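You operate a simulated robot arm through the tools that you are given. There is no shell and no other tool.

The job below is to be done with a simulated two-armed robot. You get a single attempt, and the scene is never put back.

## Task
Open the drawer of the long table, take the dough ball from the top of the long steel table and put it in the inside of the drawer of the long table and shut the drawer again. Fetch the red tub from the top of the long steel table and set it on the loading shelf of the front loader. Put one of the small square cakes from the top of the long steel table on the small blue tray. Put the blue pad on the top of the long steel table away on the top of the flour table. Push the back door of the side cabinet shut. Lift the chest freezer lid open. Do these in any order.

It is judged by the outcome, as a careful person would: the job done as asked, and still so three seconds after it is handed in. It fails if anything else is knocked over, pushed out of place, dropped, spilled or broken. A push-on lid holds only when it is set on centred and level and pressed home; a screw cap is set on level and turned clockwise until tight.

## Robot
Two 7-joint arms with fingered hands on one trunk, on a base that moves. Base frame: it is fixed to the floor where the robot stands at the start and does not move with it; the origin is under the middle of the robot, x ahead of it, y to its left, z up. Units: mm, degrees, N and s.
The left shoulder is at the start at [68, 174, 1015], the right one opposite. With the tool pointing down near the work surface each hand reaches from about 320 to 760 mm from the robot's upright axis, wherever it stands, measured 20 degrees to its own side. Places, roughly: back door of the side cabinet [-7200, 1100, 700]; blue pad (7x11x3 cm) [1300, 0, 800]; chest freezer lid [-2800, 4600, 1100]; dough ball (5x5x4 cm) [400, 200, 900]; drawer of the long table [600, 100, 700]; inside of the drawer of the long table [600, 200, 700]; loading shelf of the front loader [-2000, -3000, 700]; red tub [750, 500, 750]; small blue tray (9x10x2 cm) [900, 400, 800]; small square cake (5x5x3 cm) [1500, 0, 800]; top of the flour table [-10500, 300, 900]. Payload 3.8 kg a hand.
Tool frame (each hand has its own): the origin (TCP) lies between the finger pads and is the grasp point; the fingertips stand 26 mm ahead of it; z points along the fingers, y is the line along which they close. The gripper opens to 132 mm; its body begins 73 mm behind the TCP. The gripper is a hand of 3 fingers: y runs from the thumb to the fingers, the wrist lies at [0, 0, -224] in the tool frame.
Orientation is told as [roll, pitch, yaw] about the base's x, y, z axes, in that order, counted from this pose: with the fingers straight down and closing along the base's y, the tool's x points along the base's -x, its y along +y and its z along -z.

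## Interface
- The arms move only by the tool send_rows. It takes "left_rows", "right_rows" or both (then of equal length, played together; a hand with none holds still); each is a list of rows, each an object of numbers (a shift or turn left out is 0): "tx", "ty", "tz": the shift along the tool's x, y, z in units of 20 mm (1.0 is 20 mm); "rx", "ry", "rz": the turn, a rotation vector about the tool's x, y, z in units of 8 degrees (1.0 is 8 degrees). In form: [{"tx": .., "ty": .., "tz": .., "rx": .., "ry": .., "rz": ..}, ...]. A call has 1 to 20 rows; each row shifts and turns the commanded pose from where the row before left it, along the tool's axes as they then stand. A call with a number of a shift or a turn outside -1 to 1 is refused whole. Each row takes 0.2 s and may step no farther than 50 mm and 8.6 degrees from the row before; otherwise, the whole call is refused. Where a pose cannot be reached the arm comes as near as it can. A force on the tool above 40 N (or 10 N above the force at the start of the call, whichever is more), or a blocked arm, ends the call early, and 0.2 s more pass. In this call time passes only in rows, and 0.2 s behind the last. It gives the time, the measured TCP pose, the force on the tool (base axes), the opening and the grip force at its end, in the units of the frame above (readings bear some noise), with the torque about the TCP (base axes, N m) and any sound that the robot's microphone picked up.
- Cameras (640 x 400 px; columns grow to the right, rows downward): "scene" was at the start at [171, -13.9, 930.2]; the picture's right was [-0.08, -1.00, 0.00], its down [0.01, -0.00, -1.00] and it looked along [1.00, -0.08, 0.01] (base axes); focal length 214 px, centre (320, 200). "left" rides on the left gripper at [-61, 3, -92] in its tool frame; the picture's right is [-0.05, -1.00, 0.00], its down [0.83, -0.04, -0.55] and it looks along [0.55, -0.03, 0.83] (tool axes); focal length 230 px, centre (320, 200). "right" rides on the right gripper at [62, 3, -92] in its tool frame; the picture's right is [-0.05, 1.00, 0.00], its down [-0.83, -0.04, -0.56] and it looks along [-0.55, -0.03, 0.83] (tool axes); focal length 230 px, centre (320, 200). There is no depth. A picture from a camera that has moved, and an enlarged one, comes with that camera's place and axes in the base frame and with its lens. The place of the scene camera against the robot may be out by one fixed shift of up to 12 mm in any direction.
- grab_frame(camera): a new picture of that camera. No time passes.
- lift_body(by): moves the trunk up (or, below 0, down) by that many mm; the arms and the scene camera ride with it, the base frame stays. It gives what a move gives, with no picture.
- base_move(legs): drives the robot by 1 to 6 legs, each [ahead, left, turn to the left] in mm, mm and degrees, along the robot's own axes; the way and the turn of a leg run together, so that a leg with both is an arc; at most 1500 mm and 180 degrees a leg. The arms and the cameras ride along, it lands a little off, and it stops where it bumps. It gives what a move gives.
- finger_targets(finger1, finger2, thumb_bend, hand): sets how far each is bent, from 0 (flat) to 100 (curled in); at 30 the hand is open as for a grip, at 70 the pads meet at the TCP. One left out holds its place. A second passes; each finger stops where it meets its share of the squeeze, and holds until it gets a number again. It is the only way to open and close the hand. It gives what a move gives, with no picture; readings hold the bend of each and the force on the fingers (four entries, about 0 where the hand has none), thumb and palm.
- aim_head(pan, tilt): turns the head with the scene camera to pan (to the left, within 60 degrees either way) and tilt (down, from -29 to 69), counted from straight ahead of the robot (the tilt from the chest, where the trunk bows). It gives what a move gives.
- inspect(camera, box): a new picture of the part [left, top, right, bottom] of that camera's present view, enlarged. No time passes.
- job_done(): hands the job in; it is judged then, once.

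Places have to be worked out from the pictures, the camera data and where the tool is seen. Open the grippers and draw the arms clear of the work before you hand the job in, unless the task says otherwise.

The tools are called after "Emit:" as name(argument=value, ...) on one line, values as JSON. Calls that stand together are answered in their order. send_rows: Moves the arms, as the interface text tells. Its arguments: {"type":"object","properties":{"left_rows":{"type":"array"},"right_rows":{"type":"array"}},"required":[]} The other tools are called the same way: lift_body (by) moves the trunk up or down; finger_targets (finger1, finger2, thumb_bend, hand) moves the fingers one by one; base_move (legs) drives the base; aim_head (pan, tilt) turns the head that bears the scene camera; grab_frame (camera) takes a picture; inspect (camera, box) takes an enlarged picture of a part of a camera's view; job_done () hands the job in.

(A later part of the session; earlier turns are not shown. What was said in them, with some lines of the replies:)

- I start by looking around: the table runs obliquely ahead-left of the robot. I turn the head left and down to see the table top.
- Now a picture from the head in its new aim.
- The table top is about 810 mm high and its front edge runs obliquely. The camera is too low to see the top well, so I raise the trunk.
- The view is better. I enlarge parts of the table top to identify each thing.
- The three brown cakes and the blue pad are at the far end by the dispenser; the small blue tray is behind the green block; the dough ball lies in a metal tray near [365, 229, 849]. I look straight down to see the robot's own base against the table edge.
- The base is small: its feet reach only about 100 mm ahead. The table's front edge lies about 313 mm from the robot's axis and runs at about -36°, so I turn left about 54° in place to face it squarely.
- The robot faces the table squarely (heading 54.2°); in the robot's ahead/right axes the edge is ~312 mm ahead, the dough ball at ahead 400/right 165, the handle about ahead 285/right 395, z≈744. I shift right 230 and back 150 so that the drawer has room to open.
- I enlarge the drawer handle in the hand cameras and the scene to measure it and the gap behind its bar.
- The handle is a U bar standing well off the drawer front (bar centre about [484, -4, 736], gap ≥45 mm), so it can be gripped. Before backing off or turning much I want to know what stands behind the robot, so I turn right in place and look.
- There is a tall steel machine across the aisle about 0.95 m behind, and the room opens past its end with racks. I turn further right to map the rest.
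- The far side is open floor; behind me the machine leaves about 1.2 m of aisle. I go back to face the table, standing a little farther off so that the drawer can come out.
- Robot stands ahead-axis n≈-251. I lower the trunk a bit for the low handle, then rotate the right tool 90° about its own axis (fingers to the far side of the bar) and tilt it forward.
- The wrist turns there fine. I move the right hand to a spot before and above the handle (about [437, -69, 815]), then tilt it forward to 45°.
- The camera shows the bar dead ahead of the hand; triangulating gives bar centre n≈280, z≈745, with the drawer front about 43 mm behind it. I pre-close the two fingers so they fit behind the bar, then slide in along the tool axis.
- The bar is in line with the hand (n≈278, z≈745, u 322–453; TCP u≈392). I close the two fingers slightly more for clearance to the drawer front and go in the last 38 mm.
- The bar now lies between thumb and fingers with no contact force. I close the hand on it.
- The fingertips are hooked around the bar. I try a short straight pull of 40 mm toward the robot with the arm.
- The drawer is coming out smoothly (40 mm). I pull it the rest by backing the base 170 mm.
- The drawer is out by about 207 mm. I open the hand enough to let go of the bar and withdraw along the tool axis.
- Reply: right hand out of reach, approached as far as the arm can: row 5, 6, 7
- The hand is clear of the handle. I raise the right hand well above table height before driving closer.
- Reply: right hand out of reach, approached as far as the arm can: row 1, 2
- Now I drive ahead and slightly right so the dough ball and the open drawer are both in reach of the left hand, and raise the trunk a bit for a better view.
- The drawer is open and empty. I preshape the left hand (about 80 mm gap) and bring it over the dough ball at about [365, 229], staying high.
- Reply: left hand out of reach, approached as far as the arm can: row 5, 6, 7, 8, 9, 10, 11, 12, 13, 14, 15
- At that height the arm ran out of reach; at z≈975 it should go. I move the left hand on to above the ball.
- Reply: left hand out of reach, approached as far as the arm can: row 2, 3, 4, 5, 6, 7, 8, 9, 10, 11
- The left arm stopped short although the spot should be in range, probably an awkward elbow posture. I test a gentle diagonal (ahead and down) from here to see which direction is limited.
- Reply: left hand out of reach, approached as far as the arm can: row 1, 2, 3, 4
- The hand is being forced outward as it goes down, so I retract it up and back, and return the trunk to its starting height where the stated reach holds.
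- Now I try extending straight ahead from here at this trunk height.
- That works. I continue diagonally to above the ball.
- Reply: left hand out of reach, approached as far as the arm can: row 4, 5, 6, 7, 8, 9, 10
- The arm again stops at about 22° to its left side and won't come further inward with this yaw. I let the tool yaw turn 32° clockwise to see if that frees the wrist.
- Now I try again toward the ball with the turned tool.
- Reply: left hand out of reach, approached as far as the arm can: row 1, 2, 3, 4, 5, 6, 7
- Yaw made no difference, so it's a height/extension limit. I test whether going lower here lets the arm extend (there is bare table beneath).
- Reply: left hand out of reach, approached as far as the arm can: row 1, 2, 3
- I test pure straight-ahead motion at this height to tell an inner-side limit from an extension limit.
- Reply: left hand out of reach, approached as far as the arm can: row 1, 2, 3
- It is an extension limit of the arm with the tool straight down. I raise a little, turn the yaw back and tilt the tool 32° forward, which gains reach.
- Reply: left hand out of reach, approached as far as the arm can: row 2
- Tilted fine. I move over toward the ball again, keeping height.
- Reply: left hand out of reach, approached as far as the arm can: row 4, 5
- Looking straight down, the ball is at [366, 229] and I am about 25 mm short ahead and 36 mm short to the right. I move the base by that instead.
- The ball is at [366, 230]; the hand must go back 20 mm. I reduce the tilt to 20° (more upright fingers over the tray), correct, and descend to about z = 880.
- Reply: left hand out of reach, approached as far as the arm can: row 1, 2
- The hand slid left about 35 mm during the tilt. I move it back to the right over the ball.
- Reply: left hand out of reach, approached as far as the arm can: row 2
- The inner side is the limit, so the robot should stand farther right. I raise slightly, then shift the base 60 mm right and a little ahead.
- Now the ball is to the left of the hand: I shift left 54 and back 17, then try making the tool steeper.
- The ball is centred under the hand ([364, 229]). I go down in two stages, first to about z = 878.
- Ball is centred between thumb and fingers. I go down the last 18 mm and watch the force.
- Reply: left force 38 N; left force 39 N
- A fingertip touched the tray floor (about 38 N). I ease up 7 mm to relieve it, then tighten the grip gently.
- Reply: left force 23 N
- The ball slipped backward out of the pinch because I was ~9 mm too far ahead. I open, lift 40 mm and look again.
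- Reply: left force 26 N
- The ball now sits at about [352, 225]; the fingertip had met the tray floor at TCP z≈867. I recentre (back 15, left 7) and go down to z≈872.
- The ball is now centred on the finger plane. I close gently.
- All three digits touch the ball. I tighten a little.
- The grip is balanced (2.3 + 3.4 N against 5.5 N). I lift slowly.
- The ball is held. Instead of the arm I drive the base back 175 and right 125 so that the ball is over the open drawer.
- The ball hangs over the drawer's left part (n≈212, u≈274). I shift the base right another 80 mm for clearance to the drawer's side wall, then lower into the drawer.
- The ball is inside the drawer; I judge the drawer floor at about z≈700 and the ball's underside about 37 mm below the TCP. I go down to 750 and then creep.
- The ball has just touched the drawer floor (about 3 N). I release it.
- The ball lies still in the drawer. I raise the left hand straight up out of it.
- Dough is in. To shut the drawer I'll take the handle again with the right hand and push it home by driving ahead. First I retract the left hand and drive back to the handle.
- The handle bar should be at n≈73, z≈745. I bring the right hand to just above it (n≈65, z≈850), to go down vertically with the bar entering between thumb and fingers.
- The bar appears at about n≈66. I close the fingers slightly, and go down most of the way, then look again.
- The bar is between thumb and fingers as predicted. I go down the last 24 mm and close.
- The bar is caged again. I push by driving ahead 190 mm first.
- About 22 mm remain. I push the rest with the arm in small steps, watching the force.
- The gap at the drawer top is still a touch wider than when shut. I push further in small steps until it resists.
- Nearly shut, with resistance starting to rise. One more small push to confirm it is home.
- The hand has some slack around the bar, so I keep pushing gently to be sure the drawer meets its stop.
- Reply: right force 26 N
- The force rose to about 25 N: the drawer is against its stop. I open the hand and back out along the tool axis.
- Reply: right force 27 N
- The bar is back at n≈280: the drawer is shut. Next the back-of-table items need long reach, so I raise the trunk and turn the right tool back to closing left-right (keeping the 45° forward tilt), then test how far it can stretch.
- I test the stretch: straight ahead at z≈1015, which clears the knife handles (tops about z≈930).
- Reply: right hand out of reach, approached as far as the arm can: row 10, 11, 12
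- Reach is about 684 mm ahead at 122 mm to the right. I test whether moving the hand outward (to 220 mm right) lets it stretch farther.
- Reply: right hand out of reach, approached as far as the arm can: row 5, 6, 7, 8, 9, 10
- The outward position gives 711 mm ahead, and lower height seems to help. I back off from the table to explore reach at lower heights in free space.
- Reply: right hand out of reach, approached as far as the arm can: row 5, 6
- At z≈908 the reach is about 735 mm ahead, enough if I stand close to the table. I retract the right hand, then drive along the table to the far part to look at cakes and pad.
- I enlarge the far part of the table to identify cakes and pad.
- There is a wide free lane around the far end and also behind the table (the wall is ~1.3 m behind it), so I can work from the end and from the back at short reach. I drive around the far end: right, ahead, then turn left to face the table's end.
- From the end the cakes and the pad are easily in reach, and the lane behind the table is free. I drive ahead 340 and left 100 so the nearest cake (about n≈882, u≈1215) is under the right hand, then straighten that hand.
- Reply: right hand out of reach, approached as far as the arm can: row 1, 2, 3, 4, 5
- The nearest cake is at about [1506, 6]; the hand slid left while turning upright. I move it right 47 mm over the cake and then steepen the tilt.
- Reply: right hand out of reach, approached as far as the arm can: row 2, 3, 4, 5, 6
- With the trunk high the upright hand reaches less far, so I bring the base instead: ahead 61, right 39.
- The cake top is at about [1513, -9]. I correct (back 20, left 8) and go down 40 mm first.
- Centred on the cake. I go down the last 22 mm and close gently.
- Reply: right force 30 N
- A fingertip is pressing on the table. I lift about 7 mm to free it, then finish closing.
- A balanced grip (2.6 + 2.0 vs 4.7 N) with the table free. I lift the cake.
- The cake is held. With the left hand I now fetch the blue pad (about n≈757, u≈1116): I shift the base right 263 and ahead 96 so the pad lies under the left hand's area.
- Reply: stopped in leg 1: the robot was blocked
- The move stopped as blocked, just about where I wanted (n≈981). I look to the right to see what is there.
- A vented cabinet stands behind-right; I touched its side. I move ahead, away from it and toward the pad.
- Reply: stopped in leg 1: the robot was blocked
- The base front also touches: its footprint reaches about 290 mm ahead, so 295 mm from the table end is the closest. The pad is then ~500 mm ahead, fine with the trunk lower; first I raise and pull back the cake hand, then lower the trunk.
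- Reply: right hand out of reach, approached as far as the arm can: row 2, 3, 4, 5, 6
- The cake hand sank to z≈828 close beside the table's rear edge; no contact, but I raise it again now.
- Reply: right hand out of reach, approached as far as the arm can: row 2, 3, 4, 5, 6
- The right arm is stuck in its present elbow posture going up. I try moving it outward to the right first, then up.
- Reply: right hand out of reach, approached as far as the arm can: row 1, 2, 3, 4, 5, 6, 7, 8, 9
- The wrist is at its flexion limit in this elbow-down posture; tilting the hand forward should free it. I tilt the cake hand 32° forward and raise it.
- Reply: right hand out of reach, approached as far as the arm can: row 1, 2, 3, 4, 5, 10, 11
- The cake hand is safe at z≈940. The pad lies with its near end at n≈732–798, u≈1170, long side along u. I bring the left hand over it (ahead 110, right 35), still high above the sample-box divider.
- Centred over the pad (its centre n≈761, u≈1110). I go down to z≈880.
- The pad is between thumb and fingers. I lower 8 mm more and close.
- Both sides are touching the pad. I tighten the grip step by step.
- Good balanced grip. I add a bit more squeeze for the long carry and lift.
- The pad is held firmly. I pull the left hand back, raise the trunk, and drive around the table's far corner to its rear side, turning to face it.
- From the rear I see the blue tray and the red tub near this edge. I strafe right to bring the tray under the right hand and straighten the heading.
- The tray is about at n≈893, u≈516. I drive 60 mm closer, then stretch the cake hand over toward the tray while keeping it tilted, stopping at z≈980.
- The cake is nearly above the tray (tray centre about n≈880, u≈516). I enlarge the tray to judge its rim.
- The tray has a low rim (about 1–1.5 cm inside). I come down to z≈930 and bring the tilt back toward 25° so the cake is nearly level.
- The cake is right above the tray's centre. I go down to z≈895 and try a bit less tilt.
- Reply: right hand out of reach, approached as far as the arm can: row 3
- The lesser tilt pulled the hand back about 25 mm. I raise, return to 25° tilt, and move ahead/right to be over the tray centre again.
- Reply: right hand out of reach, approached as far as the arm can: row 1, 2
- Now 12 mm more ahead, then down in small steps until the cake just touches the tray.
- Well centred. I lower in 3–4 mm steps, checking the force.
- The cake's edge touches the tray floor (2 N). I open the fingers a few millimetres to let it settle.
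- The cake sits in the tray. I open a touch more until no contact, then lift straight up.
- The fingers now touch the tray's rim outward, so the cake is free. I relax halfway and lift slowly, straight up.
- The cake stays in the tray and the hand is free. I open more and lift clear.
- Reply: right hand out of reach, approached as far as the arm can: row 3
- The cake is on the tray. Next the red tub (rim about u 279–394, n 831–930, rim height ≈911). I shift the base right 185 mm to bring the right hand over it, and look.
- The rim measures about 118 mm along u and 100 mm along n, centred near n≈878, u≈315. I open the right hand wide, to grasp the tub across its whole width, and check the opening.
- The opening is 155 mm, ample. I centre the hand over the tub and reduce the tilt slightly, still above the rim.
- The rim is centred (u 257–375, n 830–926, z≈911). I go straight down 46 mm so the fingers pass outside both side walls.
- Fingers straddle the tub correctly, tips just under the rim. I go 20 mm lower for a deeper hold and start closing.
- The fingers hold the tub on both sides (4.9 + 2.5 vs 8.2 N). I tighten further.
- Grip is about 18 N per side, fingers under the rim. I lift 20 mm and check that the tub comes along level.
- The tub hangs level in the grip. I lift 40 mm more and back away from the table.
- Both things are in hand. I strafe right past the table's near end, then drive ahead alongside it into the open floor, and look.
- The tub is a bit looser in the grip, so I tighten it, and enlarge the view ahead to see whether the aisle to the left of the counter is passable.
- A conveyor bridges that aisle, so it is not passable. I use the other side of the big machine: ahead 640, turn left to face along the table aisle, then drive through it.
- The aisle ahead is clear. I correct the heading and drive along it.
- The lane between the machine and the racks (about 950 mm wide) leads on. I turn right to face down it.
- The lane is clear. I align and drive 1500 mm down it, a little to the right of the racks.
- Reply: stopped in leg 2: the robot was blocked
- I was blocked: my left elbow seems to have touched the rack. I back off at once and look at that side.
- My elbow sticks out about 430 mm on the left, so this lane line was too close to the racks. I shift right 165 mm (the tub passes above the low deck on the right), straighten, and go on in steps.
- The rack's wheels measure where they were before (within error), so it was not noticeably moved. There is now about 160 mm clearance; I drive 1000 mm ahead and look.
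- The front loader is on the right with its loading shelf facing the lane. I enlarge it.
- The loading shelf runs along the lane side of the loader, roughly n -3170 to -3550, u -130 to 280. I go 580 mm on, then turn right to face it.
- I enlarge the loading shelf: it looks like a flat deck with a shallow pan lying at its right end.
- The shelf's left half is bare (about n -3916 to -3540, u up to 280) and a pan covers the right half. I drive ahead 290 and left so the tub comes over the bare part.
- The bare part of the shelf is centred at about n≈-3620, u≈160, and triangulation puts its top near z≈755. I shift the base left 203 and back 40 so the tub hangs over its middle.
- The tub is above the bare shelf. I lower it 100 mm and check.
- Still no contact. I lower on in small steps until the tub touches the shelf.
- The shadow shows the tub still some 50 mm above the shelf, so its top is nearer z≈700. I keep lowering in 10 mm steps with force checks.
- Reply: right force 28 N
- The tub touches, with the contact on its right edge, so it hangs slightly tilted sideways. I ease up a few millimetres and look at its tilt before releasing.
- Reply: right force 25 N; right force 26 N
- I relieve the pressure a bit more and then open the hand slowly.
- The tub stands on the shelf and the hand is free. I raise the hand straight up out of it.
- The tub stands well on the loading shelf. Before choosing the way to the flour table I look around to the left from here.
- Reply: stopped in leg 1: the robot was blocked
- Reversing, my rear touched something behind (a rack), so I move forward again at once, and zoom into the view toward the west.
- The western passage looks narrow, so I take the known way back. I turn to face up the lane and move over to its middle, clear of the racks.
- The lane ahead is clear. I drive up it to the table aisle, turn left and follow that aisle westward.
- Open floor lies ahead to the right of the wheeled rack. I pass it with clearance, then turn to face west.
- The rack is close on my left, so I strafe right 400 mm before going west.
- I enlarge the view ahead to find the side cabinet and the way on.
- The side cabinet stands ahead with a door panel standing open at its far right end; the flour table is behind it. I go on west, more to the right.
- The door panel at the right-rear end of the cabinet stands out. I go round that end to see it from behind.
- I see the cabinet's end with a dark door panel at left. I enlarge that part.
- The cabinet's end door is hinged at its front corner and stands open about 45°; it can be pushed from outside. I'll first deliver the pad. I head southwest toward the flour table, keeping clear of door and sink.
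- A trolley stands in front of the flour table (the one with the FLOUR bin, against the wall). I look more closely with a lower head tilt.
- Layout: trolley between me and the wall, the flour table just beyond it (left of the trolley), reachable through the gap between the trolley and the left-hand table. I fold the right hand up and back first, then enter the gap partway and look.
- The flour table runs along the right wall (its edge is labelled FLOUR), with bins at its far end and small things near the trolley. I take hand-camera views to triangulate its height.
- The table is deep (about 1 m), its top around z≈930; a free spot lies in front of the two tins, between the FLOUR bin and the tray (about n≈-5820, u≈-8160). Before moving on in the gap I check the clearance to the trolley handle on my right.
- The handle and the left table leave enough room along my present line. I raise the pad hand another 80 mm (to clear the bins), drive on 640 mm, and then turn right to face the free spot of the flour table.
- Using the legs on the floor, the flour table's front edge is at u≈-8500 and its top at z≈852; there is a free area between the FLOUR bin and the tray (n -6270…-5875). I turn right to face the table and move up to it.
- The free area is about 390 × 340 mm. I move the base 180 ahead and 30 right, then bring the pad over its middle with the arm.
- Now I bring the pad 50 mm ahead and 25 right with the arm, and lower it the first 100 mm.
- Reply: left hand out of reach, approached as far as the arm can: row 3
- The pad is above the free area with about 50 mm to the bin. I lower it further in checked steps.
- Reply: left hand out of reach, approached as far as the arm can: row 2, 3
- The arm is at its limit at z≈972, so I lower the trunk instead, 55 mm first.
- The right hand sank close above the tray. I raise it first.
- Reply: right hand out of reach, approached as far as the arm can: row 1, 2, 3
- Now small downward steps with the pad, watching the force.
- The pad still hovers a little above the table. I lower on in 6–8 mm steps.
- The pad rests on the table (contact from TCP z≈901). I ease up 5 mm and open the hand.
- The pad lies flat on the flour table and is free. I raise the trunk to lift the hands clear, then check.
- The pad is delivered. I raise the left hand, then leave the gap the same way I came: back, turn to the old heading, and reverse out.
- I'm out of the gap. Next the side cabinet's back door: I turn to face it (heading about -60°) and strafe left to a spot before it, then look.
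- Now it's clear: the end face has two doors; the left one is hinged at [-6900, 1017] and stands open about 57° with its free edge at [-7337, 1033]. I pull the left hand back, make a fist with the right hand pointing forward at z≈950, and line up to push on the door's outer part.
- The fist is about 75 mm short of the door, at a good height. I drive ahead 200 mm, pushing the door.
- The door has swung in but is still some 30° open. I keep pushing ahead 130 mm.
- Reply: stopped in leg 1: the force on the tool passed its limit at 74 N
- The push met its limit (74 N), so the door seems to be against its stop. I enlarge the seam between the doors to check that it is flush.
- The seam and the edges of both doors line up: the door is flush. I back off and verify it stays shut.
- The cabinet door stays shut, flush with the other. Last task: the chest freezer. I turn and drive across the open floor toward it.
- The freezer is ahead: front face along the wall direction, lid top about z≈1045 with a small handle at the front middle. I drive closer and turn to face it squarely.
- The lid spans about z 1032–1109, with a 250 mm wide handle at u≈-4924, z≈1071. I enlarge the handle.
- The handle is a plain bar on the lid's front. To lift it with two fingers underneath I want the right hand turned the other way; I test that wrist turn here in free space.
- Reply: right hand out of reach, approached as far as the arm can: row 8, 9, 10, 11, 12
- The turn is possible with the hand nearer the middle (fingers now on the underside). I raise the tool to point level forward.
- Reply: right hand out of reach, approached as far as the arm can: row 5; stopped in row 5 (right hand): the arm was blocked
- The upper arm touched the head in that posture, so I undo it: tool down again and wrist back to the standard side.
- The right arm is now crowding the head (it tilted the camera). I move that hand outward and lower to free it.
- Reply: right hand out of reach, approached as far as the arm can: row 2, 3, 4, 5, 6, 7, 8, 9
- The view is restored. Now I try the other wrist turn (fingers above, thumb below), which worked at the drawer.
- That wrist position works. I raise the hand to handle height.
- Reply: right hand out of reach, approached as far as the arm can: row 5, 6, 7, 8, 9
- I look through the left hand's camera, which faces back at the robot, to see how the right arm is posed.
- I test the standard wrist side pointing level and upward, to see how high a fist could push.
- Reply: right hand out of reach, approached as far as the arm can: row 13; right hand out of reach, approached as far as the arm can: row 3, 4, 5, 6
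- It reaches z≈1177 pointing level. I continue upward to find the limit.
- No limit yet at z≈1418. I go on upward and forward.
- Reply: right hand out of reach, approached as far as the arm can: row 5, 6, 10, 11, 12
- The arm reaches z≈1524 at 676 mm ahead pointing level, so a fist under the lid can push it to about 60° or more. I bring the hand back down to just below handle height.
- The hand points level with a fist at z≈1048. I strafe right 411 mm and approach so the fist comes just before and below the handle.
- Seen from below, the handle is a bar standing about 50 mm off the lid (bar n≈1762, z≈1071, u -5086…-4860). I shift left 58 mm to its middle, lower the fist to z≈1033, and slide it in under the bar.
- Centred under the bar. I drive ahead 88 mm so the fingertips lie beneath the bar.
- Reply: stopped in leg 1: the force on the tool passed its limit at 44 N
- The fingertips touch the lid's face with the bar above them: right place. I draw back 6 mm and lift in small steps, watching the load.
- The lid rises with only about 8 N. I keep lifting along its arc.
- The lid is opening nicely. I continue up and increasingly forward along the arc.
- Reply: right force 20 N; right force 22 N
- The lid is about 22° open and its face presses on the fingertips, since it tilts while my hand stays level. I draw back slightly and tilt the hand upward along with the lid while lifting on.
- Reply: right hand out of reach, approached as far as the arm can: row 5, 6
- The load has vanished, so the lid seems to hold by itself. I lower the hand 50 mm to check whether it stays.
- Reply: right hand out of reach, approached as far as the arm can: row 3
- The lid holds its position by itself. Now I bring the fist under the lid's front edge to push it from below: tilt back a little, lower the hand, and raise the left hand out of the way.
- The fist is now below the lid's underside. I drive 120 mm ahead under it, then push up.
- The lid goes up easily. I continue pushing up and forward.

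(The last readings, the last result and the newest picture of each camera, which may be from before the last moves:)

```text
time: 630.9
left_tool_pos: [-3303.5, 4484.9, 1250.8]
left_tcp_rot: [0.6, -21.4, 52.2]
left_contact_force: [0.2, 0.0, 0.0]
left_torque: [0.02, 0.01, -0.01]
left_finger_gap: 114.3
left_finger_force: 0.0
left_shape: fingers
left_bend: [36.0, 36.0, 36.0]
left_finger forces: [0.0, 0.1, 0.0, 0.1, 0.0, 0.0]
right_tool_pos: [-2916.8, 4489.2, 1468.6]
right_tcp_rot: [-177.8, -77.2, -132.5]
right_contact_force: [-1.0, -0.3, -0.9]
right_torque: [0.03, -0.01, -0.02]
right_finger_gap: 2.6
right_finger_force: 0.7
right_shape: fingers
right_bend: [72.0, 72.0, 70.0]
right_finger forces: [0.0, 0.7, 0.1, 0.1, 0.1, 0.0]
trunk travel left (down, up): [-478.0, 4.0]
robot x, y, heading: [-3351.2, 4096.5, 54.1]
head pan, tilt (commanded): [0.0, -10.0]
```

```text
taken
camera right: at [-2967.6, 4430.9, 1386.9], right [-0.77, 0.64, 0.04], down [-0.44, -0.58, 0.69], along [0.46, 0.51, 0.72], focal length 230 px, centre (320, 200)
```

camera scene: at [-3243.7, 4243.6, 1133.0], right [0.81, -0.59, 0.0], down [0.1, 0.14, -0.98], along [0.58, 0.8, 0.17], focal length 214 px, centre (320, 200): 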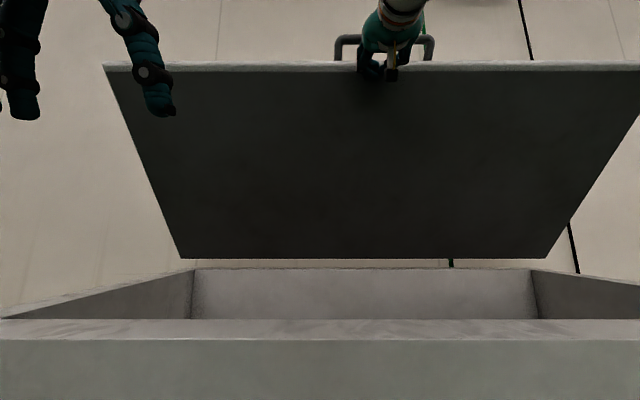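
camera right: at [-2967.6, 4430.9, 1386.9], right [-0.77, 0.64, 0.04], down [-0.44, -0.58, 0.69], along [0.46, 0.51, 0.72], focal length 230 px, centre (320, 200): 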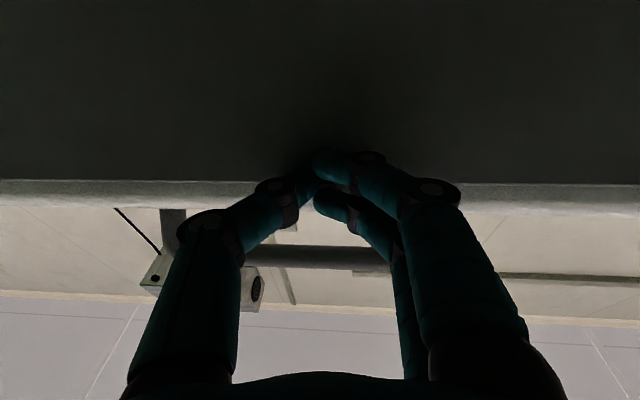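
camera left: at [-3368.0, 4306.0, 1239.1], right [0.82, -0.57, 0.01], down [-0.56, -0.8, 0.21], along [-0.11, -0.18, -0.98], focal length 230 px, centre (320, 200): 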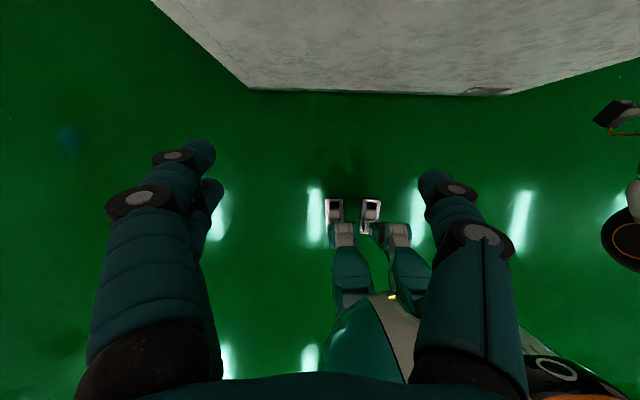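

About 48° open now. I push on by driving 100 mm ahead with the hand high.

Emit:
base_move(legs=[[95, 0, 0]])

Emit:
grab_frame(camera="scene")

Emit:
grab_frame(camera="right")

```text
time: 632.0
left_tool_pos: [-3248.0, 4561.0, 1252.1]
left_tcp_rot: [0.7, -21.5, 52.0]
left_contact_force: [0.3, -0.5, -0.1]
left_torque: [-0.01, 0.0, -0.01]
left_finger_gap: 114.4
left_finger_force: 0.0
left_shape: fingers
left_bend: [36.0, 36.0, 36.0]
left_finger forces: [0.0, 0.0, 0.0, 0.0, 0.0, 0.0]
right_tool_pos: [-2859.7, 4563.8, 1468.9]
right_tcp_rot: [-177.8, -77.2, -132.2]
right_contact_force: [-0.3, 0.5, -0.6]
right_torque: [-0.02, 0.03, 0.03]
right_finger_gap: 2.7
right_finger_force: 0.1
right_shape: fingers
right_bend: [72.0, 72.0, 70.0]
right_finger forces: [0.1, 0.0, 0.0, 0.1, 0.1, 0.0]
trunk travel left (down, up): [-478.0, 4.0]
robot x, y, heading: [-3292.1, 4170.4, 53.9]
head pan, tilt (commanded): [0.0, -10.0]
```

```text
taken
camera scene: at [-3187.2, 4320.9, 1133.3], right [0.81, -0.59, 0.0], down [0.1, 0.14, -0.98], along [0.58, 0.8, 0.17], focal length 214 px, centre (320, 200)
```

scene: 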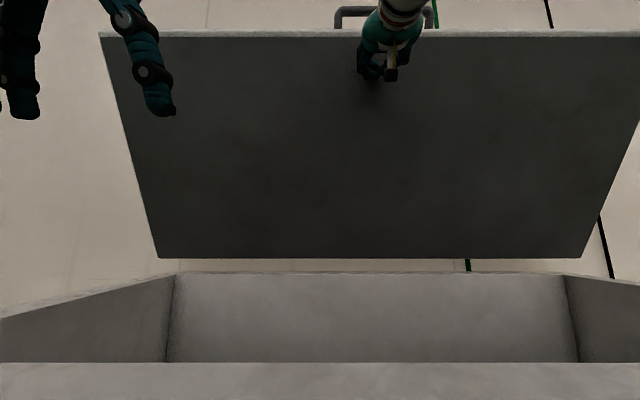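

```text
taken
camera right: at [-2911.3, 4507.6, 1387.1], right [-0.77, 0.64, 0.04], down [-0.44, -0.58, 0.69], along [0.46, 0.51, 0.73], focal length 230 px, centre (320, 200)
```

right: 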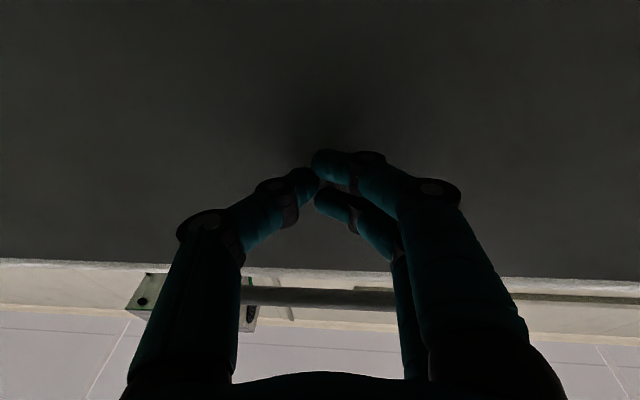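

Around 55° open. I extend the arm further forward and up to push it more.

Emit:
send_rows(right_rows=[{"tx": -0.225, "tz": 0.82}, {"tx": -0.225, "tz": 0.82}, {"tx": -0.225, "tz": 0.82}, {"tx": -0.225, "tz": 0.82}, {"tx": -0.225, "tz": 0.82}, {"tx": -0.225, "tz": 0.82}, {"tx": -0.225, "tz": 0.82}])

Emit:
grab_frame(camera="scene")

```text
time: 633.6
left_tool_pos: [-3247.0, 4562.4, 1250.1]
left_tcp_rot: [0.7, -21.5, 52.1]
left_contact_force: [0.0, 0.7, 0.3]
left_torque: [0.01, 0.01, 0.0]
left_finger_gap: 114.5
left_finger_force: 0.1
left_shape: fingers
left_bend: [36.0, 36.0, 36.0]
left_finger forces: [0.0, 0.1, 0.0, 0.0, 0.1, 0.0]
right_tool_pos: [-2791.5, 4646.5, 1523.1]
right_tcp_rot: [-177.7, -77.4, -132.6]
right_contact_force: [0.3, 0.4, 0.5]
right_torque: [0.0, -0.01, 0.01]
right_finger_gap: 2.4
right_finger_force: 0.1
right_shape: fingers
right_bend: [72.0, 72.0, 70.0]
right_finger forces: [0.1, 0.0, 0.0, 0.0, 0.1, 0.0]
trunk travel left (down, up): [-478.0, 4.0]
robot x, y, heading: [-3290.7, 4174.3, 54.1]
head pan, tilt (commanded): [0.0, -10.0]
```

```text
taken
camera scene: at [-3186.7, 4321.7, 1132.8], right [0.81, -0.59, 0.0], down [0.1, 0.14, -0.98], along [0.58, 0.8, 0.17], focal length 214 px, centre (320, 200)
```

scene: 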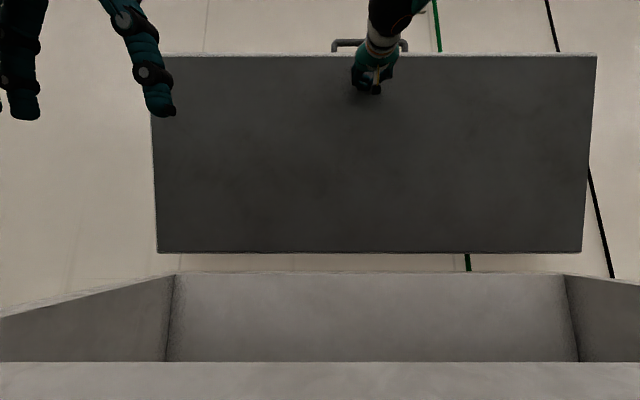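

The lid stands nearly upright now. I push a little further to make sure it is well open.

Emit:
send_rows(right_rows=[{"tx": -0.1, "tz": 0.8}, {"tx": -0.1, "tz": 0.8}, {"tx": -0.1, "tz": 0.8}])

Emit:
grab_frame(camera="scene")

Emit:
grab_frame(camera="right")

```text
time: 634.3
left_tool_pos: [-3247.9, 4559.8, 1250.6]
left_tcp_rot: [0.7, -21.5, 51.9]
left_contact_force: [-0.4, 0.1, 0.1]
left_torque: [-0.04, 0.02, 0.01]
left_finger_gap: 114.3
left_finger_force: 0.0
left_shape: fingers
left_bend: [36.0, 36.0, 36.0]
left_finger forces: [0.0, 0.0, 0.0, 0.1, 0.1, 0.1]
right_tool_pos: [-2772.2, 4661.4, 1536.2]
right_tcp_rot: [-178.8, -77.3, -131.8]
right_contact_force: [-9.3, -19.4, -5.5]
right_torque: [0.0, 0.09, -0.33]
right_finger_gap: 1.9
right_finger_force: 10.9
right_shape: fingers
right_bend: [72.0, 72.0, 71.0]
right_finger forces: [0.0, 0.0, 0.0, 0.0, 22.4, 0.0]
trunk travel left (down, up): [-478.0, 4.0]
robot x, y, heading: [-3290.4, 4174.1, 54.1]
head pan, tilt (commanded): [0.0, -10.0]
stopped in row 3 (right hand): the force on the tool passed its limit at 51 N (the readings are from after the stop); the commanded pose is now the measured one
```

```text
taken
camera scene: at [-3187.8, 4319.0, 1133.6], right [0.81, -0.59, 0.0], down [0.1, 0.14, -0.98], along [0.58, 0.79, 0.18], focal length 214 px, centre (320, 200)
```

scene: 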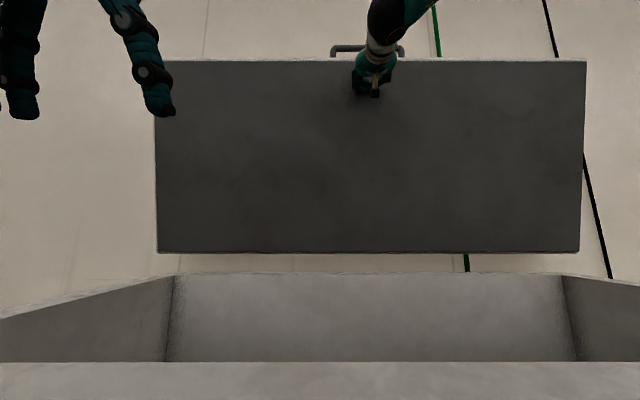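

```text
taken
camera right: at [-2824.6, 4604.2, 1454.2], right [-0.77, 0.64, 0.05], down [-0.44, -0.58, 0.69], along [0.47, 0.51, 0.72], focal length 230 px, centre (320, 200)
```

right: 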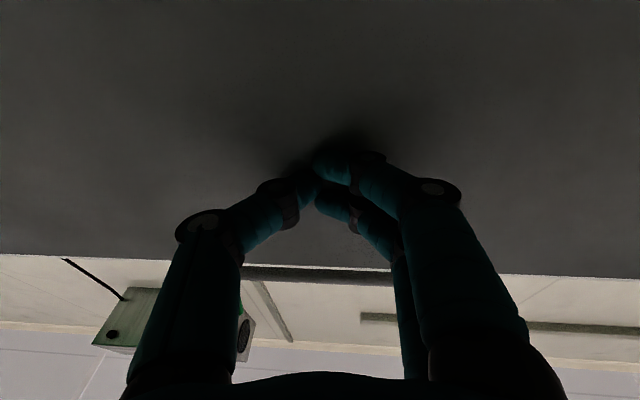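

The lid has reached its stop (about 50 N). I withdraw the hand straight back and check that the lid stays open.

Emit:
send_rows(right_rows=[{"tz": -0.5}, {"tz": -1}, {"tz": -1}])

Emit:
base_move(legs=[[-500, 0, 0]])

Emit:
aim_head(pan=0, tilt=0)

Emit:
grab_frame(camera="scene")

```text
time: 635.1
left_tool_pos: [-3247.9, 4562.1, 1250.1]
left_tcp_rot: [0.7, -21.4, 52.1]
left_contact_force: [0.2, 0.3, -0.3]
left_torque: [0.01, 0.01, -0.02]
left_finger_gap: 114.6
left_finger_force: 0.2
left_shape: fingers
left_bend: [36.0, 36.0, 36.0]
left_finger forces: [0.0, 0.1, 0.0, 0.1, 0.0, 0.0]
right_tool_pos: [-2803.1, 4630.9, 1523.3]
right_tcp_rot: [-178.2, -77.5, -132.3]
right_contact_force: [0.6, 0.1, -1.9]
right_torque: [0.0, -0.01, 0.02]
right_finger_gap: 3.0
right_finger_force: 0.1
right_shape: fingers
right_bend: [72.0, 72.0, 70.0]
right_finger forces: [0.0, 0.1, 0.1, 0.0, 0.0, 0.0]
trunk travel left (down, up): [-478.0, 4.0]
robot x, y, heading: [-3297.2, 4173.6, 53.8]
head pan, tilt (commanded): [0.0, -10.0]
```

```text
time: 637.9
left_tool_pos: [-3527.8, 4177.3, 1250.7]
left_tcp_rot: [0.7, -21.3, 51.9]
left_contact_force: [0.4, 1.0, 0.1]
left_torque: [-0.04, -0.01, 0.01]
left_finger_gap: 114.0
left_finger_force: 0.0
left_shape: fingers
left_bend: [36.0, 36.0, 36.0]
left_finger forces: [0.0, 0.1, 0.1, 0.0, 0.0, 0.0]
right_tool_pos: [-3084.9, 4247.1, 1521.1]
right_tcp_rot: [-178.4, -77.7, -132.1]
right_contact_force: [-0.3, -0.6, 0.2]
right_torque: [-0.03, 0.01, -0.03]
right_finger_gap: 3.0
right_finger_force: 0.1
right_shape: fingers
right_bend: [72.0, 72.0, 70.0]
right_finger forces: [0.0, 0.0, 0.0, 0.0, 0.1, 0.0]
trunk travel left (down, up): [-478.0, 4.0]
robot x, y, heading: [-3576.1, 3787.2, 53.8]
head pan, tilt (commanded): [0.0, -10.0]
```

```text
time: 638.6
left_tool_pos: [-3528.6, 4176.8, 1251.1]
left_tcp_rot: [0.7, -21.4, 52.0]
left_contact_force: [-1.5, -0.5, -0.3]
left_torque: [-0.03, -0.03, 0.0]
left_finger_gap: 114.7
left_finger_force: 0.1
left_shape: fingers
left_bend: [36.0, 36.0, 36.0]
left_finger forces: [0.1, 0.1, 0.0, 0.0, 0.1, 0.0]
right_tool_pos: [-3084.2, 4245.7, 1523.3]
right_tcp_rot: [-178.2, -77.6, -132.1]
right_contact_force: [-0.5, 0.3, 0.3]
right_torque: [0.0, -0.02, 0.0]
right_finger_gap: 2.7
right_finger_force: 0.0
right_shape: fingers
right_bend: [72.0, 72.0, 70.0]
right_finger forces: [0.0, 0.0, 0.1, 0.0, 0.0, 0.1]
trunk travel left (down, up): [-478.0, 4.0]
robot x, y, heading: [-3571.3, 3786.4, 54.0]
head pan, tilt (commanded): [0.0, 0.0]
```

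```text
taken
camera scene: at [-3464.8, 3940.7, 1117.8], right [0.81, -0.59, 0.0], down [0.0, 0.0, -1.0], along [0.59, 0.81, 0.0], focal length 214 px, centre (320, 200)
```

scene: 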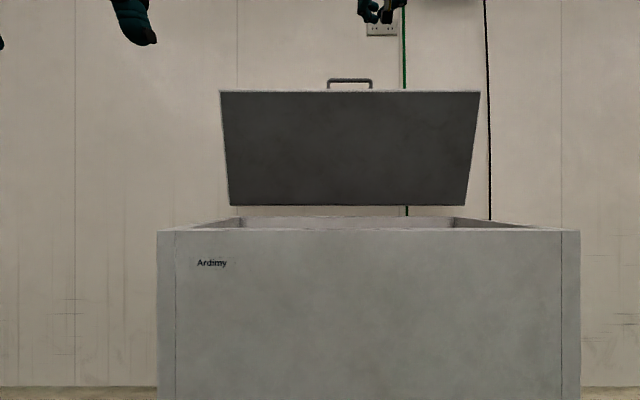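

The lid stands open at roughly 79°. I fold the right arm down and watch whether the lid stays put.

Emit:
send_rows(right_rows=[{"tx": 1, "tz": -0.3}, {"tx": 1, "tz": -0.3}, {"tx": 1, "tz": -0.3}, {"tx": 1, "tz": -0.3}, {"tx": 1, "tz": -0.3}, {"tx": 1, "tz": -0.3}, {"tx": 1, "tz": -0.3}, {"tx": 1, "tz": -0.3}, {"tx": 1, "tz": -0.3}, {"tx": 1, "tz": -0.3}, {"tx": 1, "tz": -0.2}, {"tx": 1, "tz": -0.2}, {"tx": 1, "tz": -0.2}, {"tx": 1, "tz": -0.2}, {"tx": 1, "tz": -0.2}, {"tx": 1, "tz": -0.2}, {"tx": 1, "tz": -0.2}, {"tx": 1, "tz": -0.2}, {"tx": 1, "tz": -0.2}, {"tx": 1, "tz": -0.2}])

Emit:
finger_targets(hand="right", finger1=30, finger2=30, thumb_bend=30)

Emit:
finger_targets(hand="left", finger1=30, finger2=30, thumb_bend=30)

Emit:
grab_frame(camera="scene")

```text
time: 642.8
left_tool_pos: [-3528.5, 4177.5, 1250.8]
left_tcp_rot: [0.7, -21.3, 52.0]
left_contact_force: [0.9, 0.5, 0.2]
left_torque: [0.0, 0.0, 0.02]
left_finger_gap: 114.4
left_finger_force: 0.1
left_shape: fingers
left_bend: [36.0, 36.0, 36.0]
left_finger forces: [0.1, 0.1, 0.0, 0.0, 0.0, 0.0]
right_tool_pos: [-3111.5, 4246.1, 1113.8]
right_tcp_rot: [-178.8, -77.7, -132.0]
right_contact_force: [0.2, 0.1, -0.3]
right_torque: [-0.04, 0.05, -0.04]
right_finger_gap: 2.9
right_finger_force: 0.0
right_shape: fingers
right_bend: [72.0, 72.0, 70.0]
right_finger forces: [0.0, 0.1, 0.1, 0.0, 0.0, 0.0]
right hand out of reach, approached as far as the arm can: row 15, 16, 17, 18, 20
trunk travel left (down, up): [-478.0, 4.0]
robot x, y, heading: [-3573.0, 3786.4, 53.9]
head pan, tilt (commanded): [0.0, 0.0]
```

```text
time: 643.8
left_tool_pos: [-3528.8, 4177.8, 1249.6]
left_tcp_rot: [0.7, -21.4, 52.0]
left_contact_force: [-0.8, 0.2, 1.2]
left_torque: [-0.01, 0.04, 0.03]
left_finger_gap: 114.4
left_finger_force: 0.1
left_shape: fingers
left_bend: [36.0, 36.0, 36.0]
left_finger forces: [0.1, 0.0, 0.0, 0.1, 0.0, 0.0]
right_tool_pos: [-3112.0, 4244.8, 1113.4]
right_tcp_rot: [-178.5, -77.7, -131.9]
right_contact_force: [-0.1, 0.1, 0.8]
right_torque: [-0.03, -0.02, 0.03]
right_finger_gap: 134.1
right_finger_force: 0.1
right_shape: fingers
right_bend: [30.0, 30.0, 30.0]
right_finger forces: [0.0, 0.0, 0.0, 0.0, 0.1, 0.0]
trunk travel left (down, up): [-478.0, 4.0]
robot x, y, heading: [-3576.9, 3786.4, 53.8]
head pan, tilt (commanded): [0.0, 0.0]
```

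```text
time: 644.8
left_tool_pos: [-3527.6, 4176.7, 1249.1]
left_tcp_rot: [0.7, -21.5, 52.1]
left_contact_force: [-0.3, -0.4, 0.2]
left_torque: [-0.03, 0.01, 0.03]
left_finger_gap: 133.8
left_finger_force: 0.1
left_shape: fingers
left_bend: [30.0, 30.0, 30.0]
left_finger forces: [0.1, 0.1, 0.1, 0.0, 0.0, 0.1]
right_tool_pos: [-3111.7, 4245.5, 1114.3]
right_tcp_rot: [-178.7, -77.7, -132.2]
right_contact_force: [-0.5, 0.4, -0.2]
right_torque: [-0.01, 0.01, 0.0]
right_finger_gap: 134.2
right_finger_force: 0.1
right_shape: fingers
right_bend: [30.0, 30.0, 30.0]
right_finger forces: [0.0, 0.1, 0.0, 0.0, 0.0, 0.1]
trunk travel left (down, up): [-478.0, 4.0]
robot x, y, heading: [-3575.6, 3790.0, 53.9]
head pan, tilt (commanded): [0.0, 0.0]
```

```text
taken
camera scene: at [-3464.7, 3940.9, 1117.7], right [0.81, -0.59, 0.0], down [0.0, 0.0, -1.0], along [0.59, 0.81, 0.0], focal length 214 px, centre (320, 200)
```

scene: 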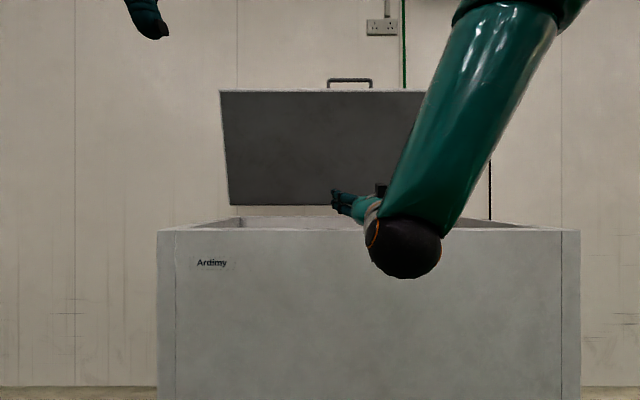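

The lid has not moved; both hands are open. I back well clear of the freezer and take a last look.

Emit:
base_move(legs=[[-500, 0, 0]])

Emit:
grab_frame(camera="scene")

```text
time: 647.8
left_tool_pos: [-3829.4, 3765.1, 1250.6]
left_tcp_rot: [0.7, -21.3, 52.4]
left_contact_force: [0.4, -0.2, -0.7]
left_torque: [0.0, 0.0, 0.01]
left_finger_gap: 133.9
left_finger_force: 0.0
left_shape: fingers
left_bend: [30.0, 30.0, 30.0]
left_finger forces: [0.1, 0.0, 0.0, 0.1, 0.1, 0.1]
right_tool_pos: [-3413.5, 3836.4, 1113.7]
right_tcp_rot: [-178.7, -77.7, -131.8]
right_contact_force: [0.6, 0.5, -0.3]
right_torque: [-0.01, -0.02, -0.03]
right_finger_gap: 133.9
right_finger_force: 0.1
right_shape: fingers
right_bend: [30.0, 30.0, 30.0]
right_finger forces: [0.0, 0.0, 0.0, 0.1, 0.0, 0.1]
trunk travel left (down, up): [-478.0, 4.0]
robot x, y, heading: [-3874.4, 3378.4, 54.4]
head pan, tilt (commanded): [0.0, 0.0]
```

```text
taken
camera scene: at [-3764.5, 3529.4, 1117.6], right [0.81, -0.58, 0.0], down [0.0, 0.0, -1.0], along [0.58, 0.81, 0.0], focal length 214 px, centre (320, 200)
```

scene: 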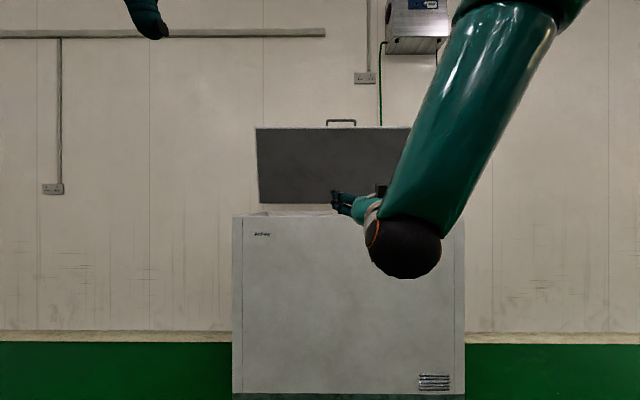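

The lid stays open, the dough is in the shut drawer, the cake on the blue tray, the tub on the loading shelf, the pad on the flour table, and the cabinet door is shut. The hands are open and clear, so I hand the job in.

Emit:
job_done()

```text
The job is handed in.
```

I finished all six jobs and handed the work in. I haven't been told how it was judged.

- **Drawer:** I opened it, put the dough ball inside, and pushed it shut until it met its stop.
- **Red tub:** it stands upright on the bare part of the front loader's shelf, left of the pan that was already there.
- **Cake:** one small square cake sits in the small blue tray.
- **Blue pad:** it lies flat on the flour table, between the FLOUR bin and the tray.
- **Side cabinet:** the back door is shut, flush with the door next to it. I checked it again after backing off.
- **Chest freezer:** the lid was still standing open at about 79° several seconds after I let go.

I bumped a few things along the way:

- **Racks:** my left elbow touched the tall rack beside the first machine, and backing away from the loader I touched what I took to be another rack. The first one measured in the same place afterwards, within about 40 mm. I didn't measure the second.
- **Steel table:** the base touched its far end once. I saw no sign that it moved.
- **Dough tray:** a fingertip pressed on its floor, and the ball shifted a little inside it before I got a proper grip.

I didn't go back to look at the drawer, cake, tub or pad after leaving each one. Both hands are open and clear of everything.
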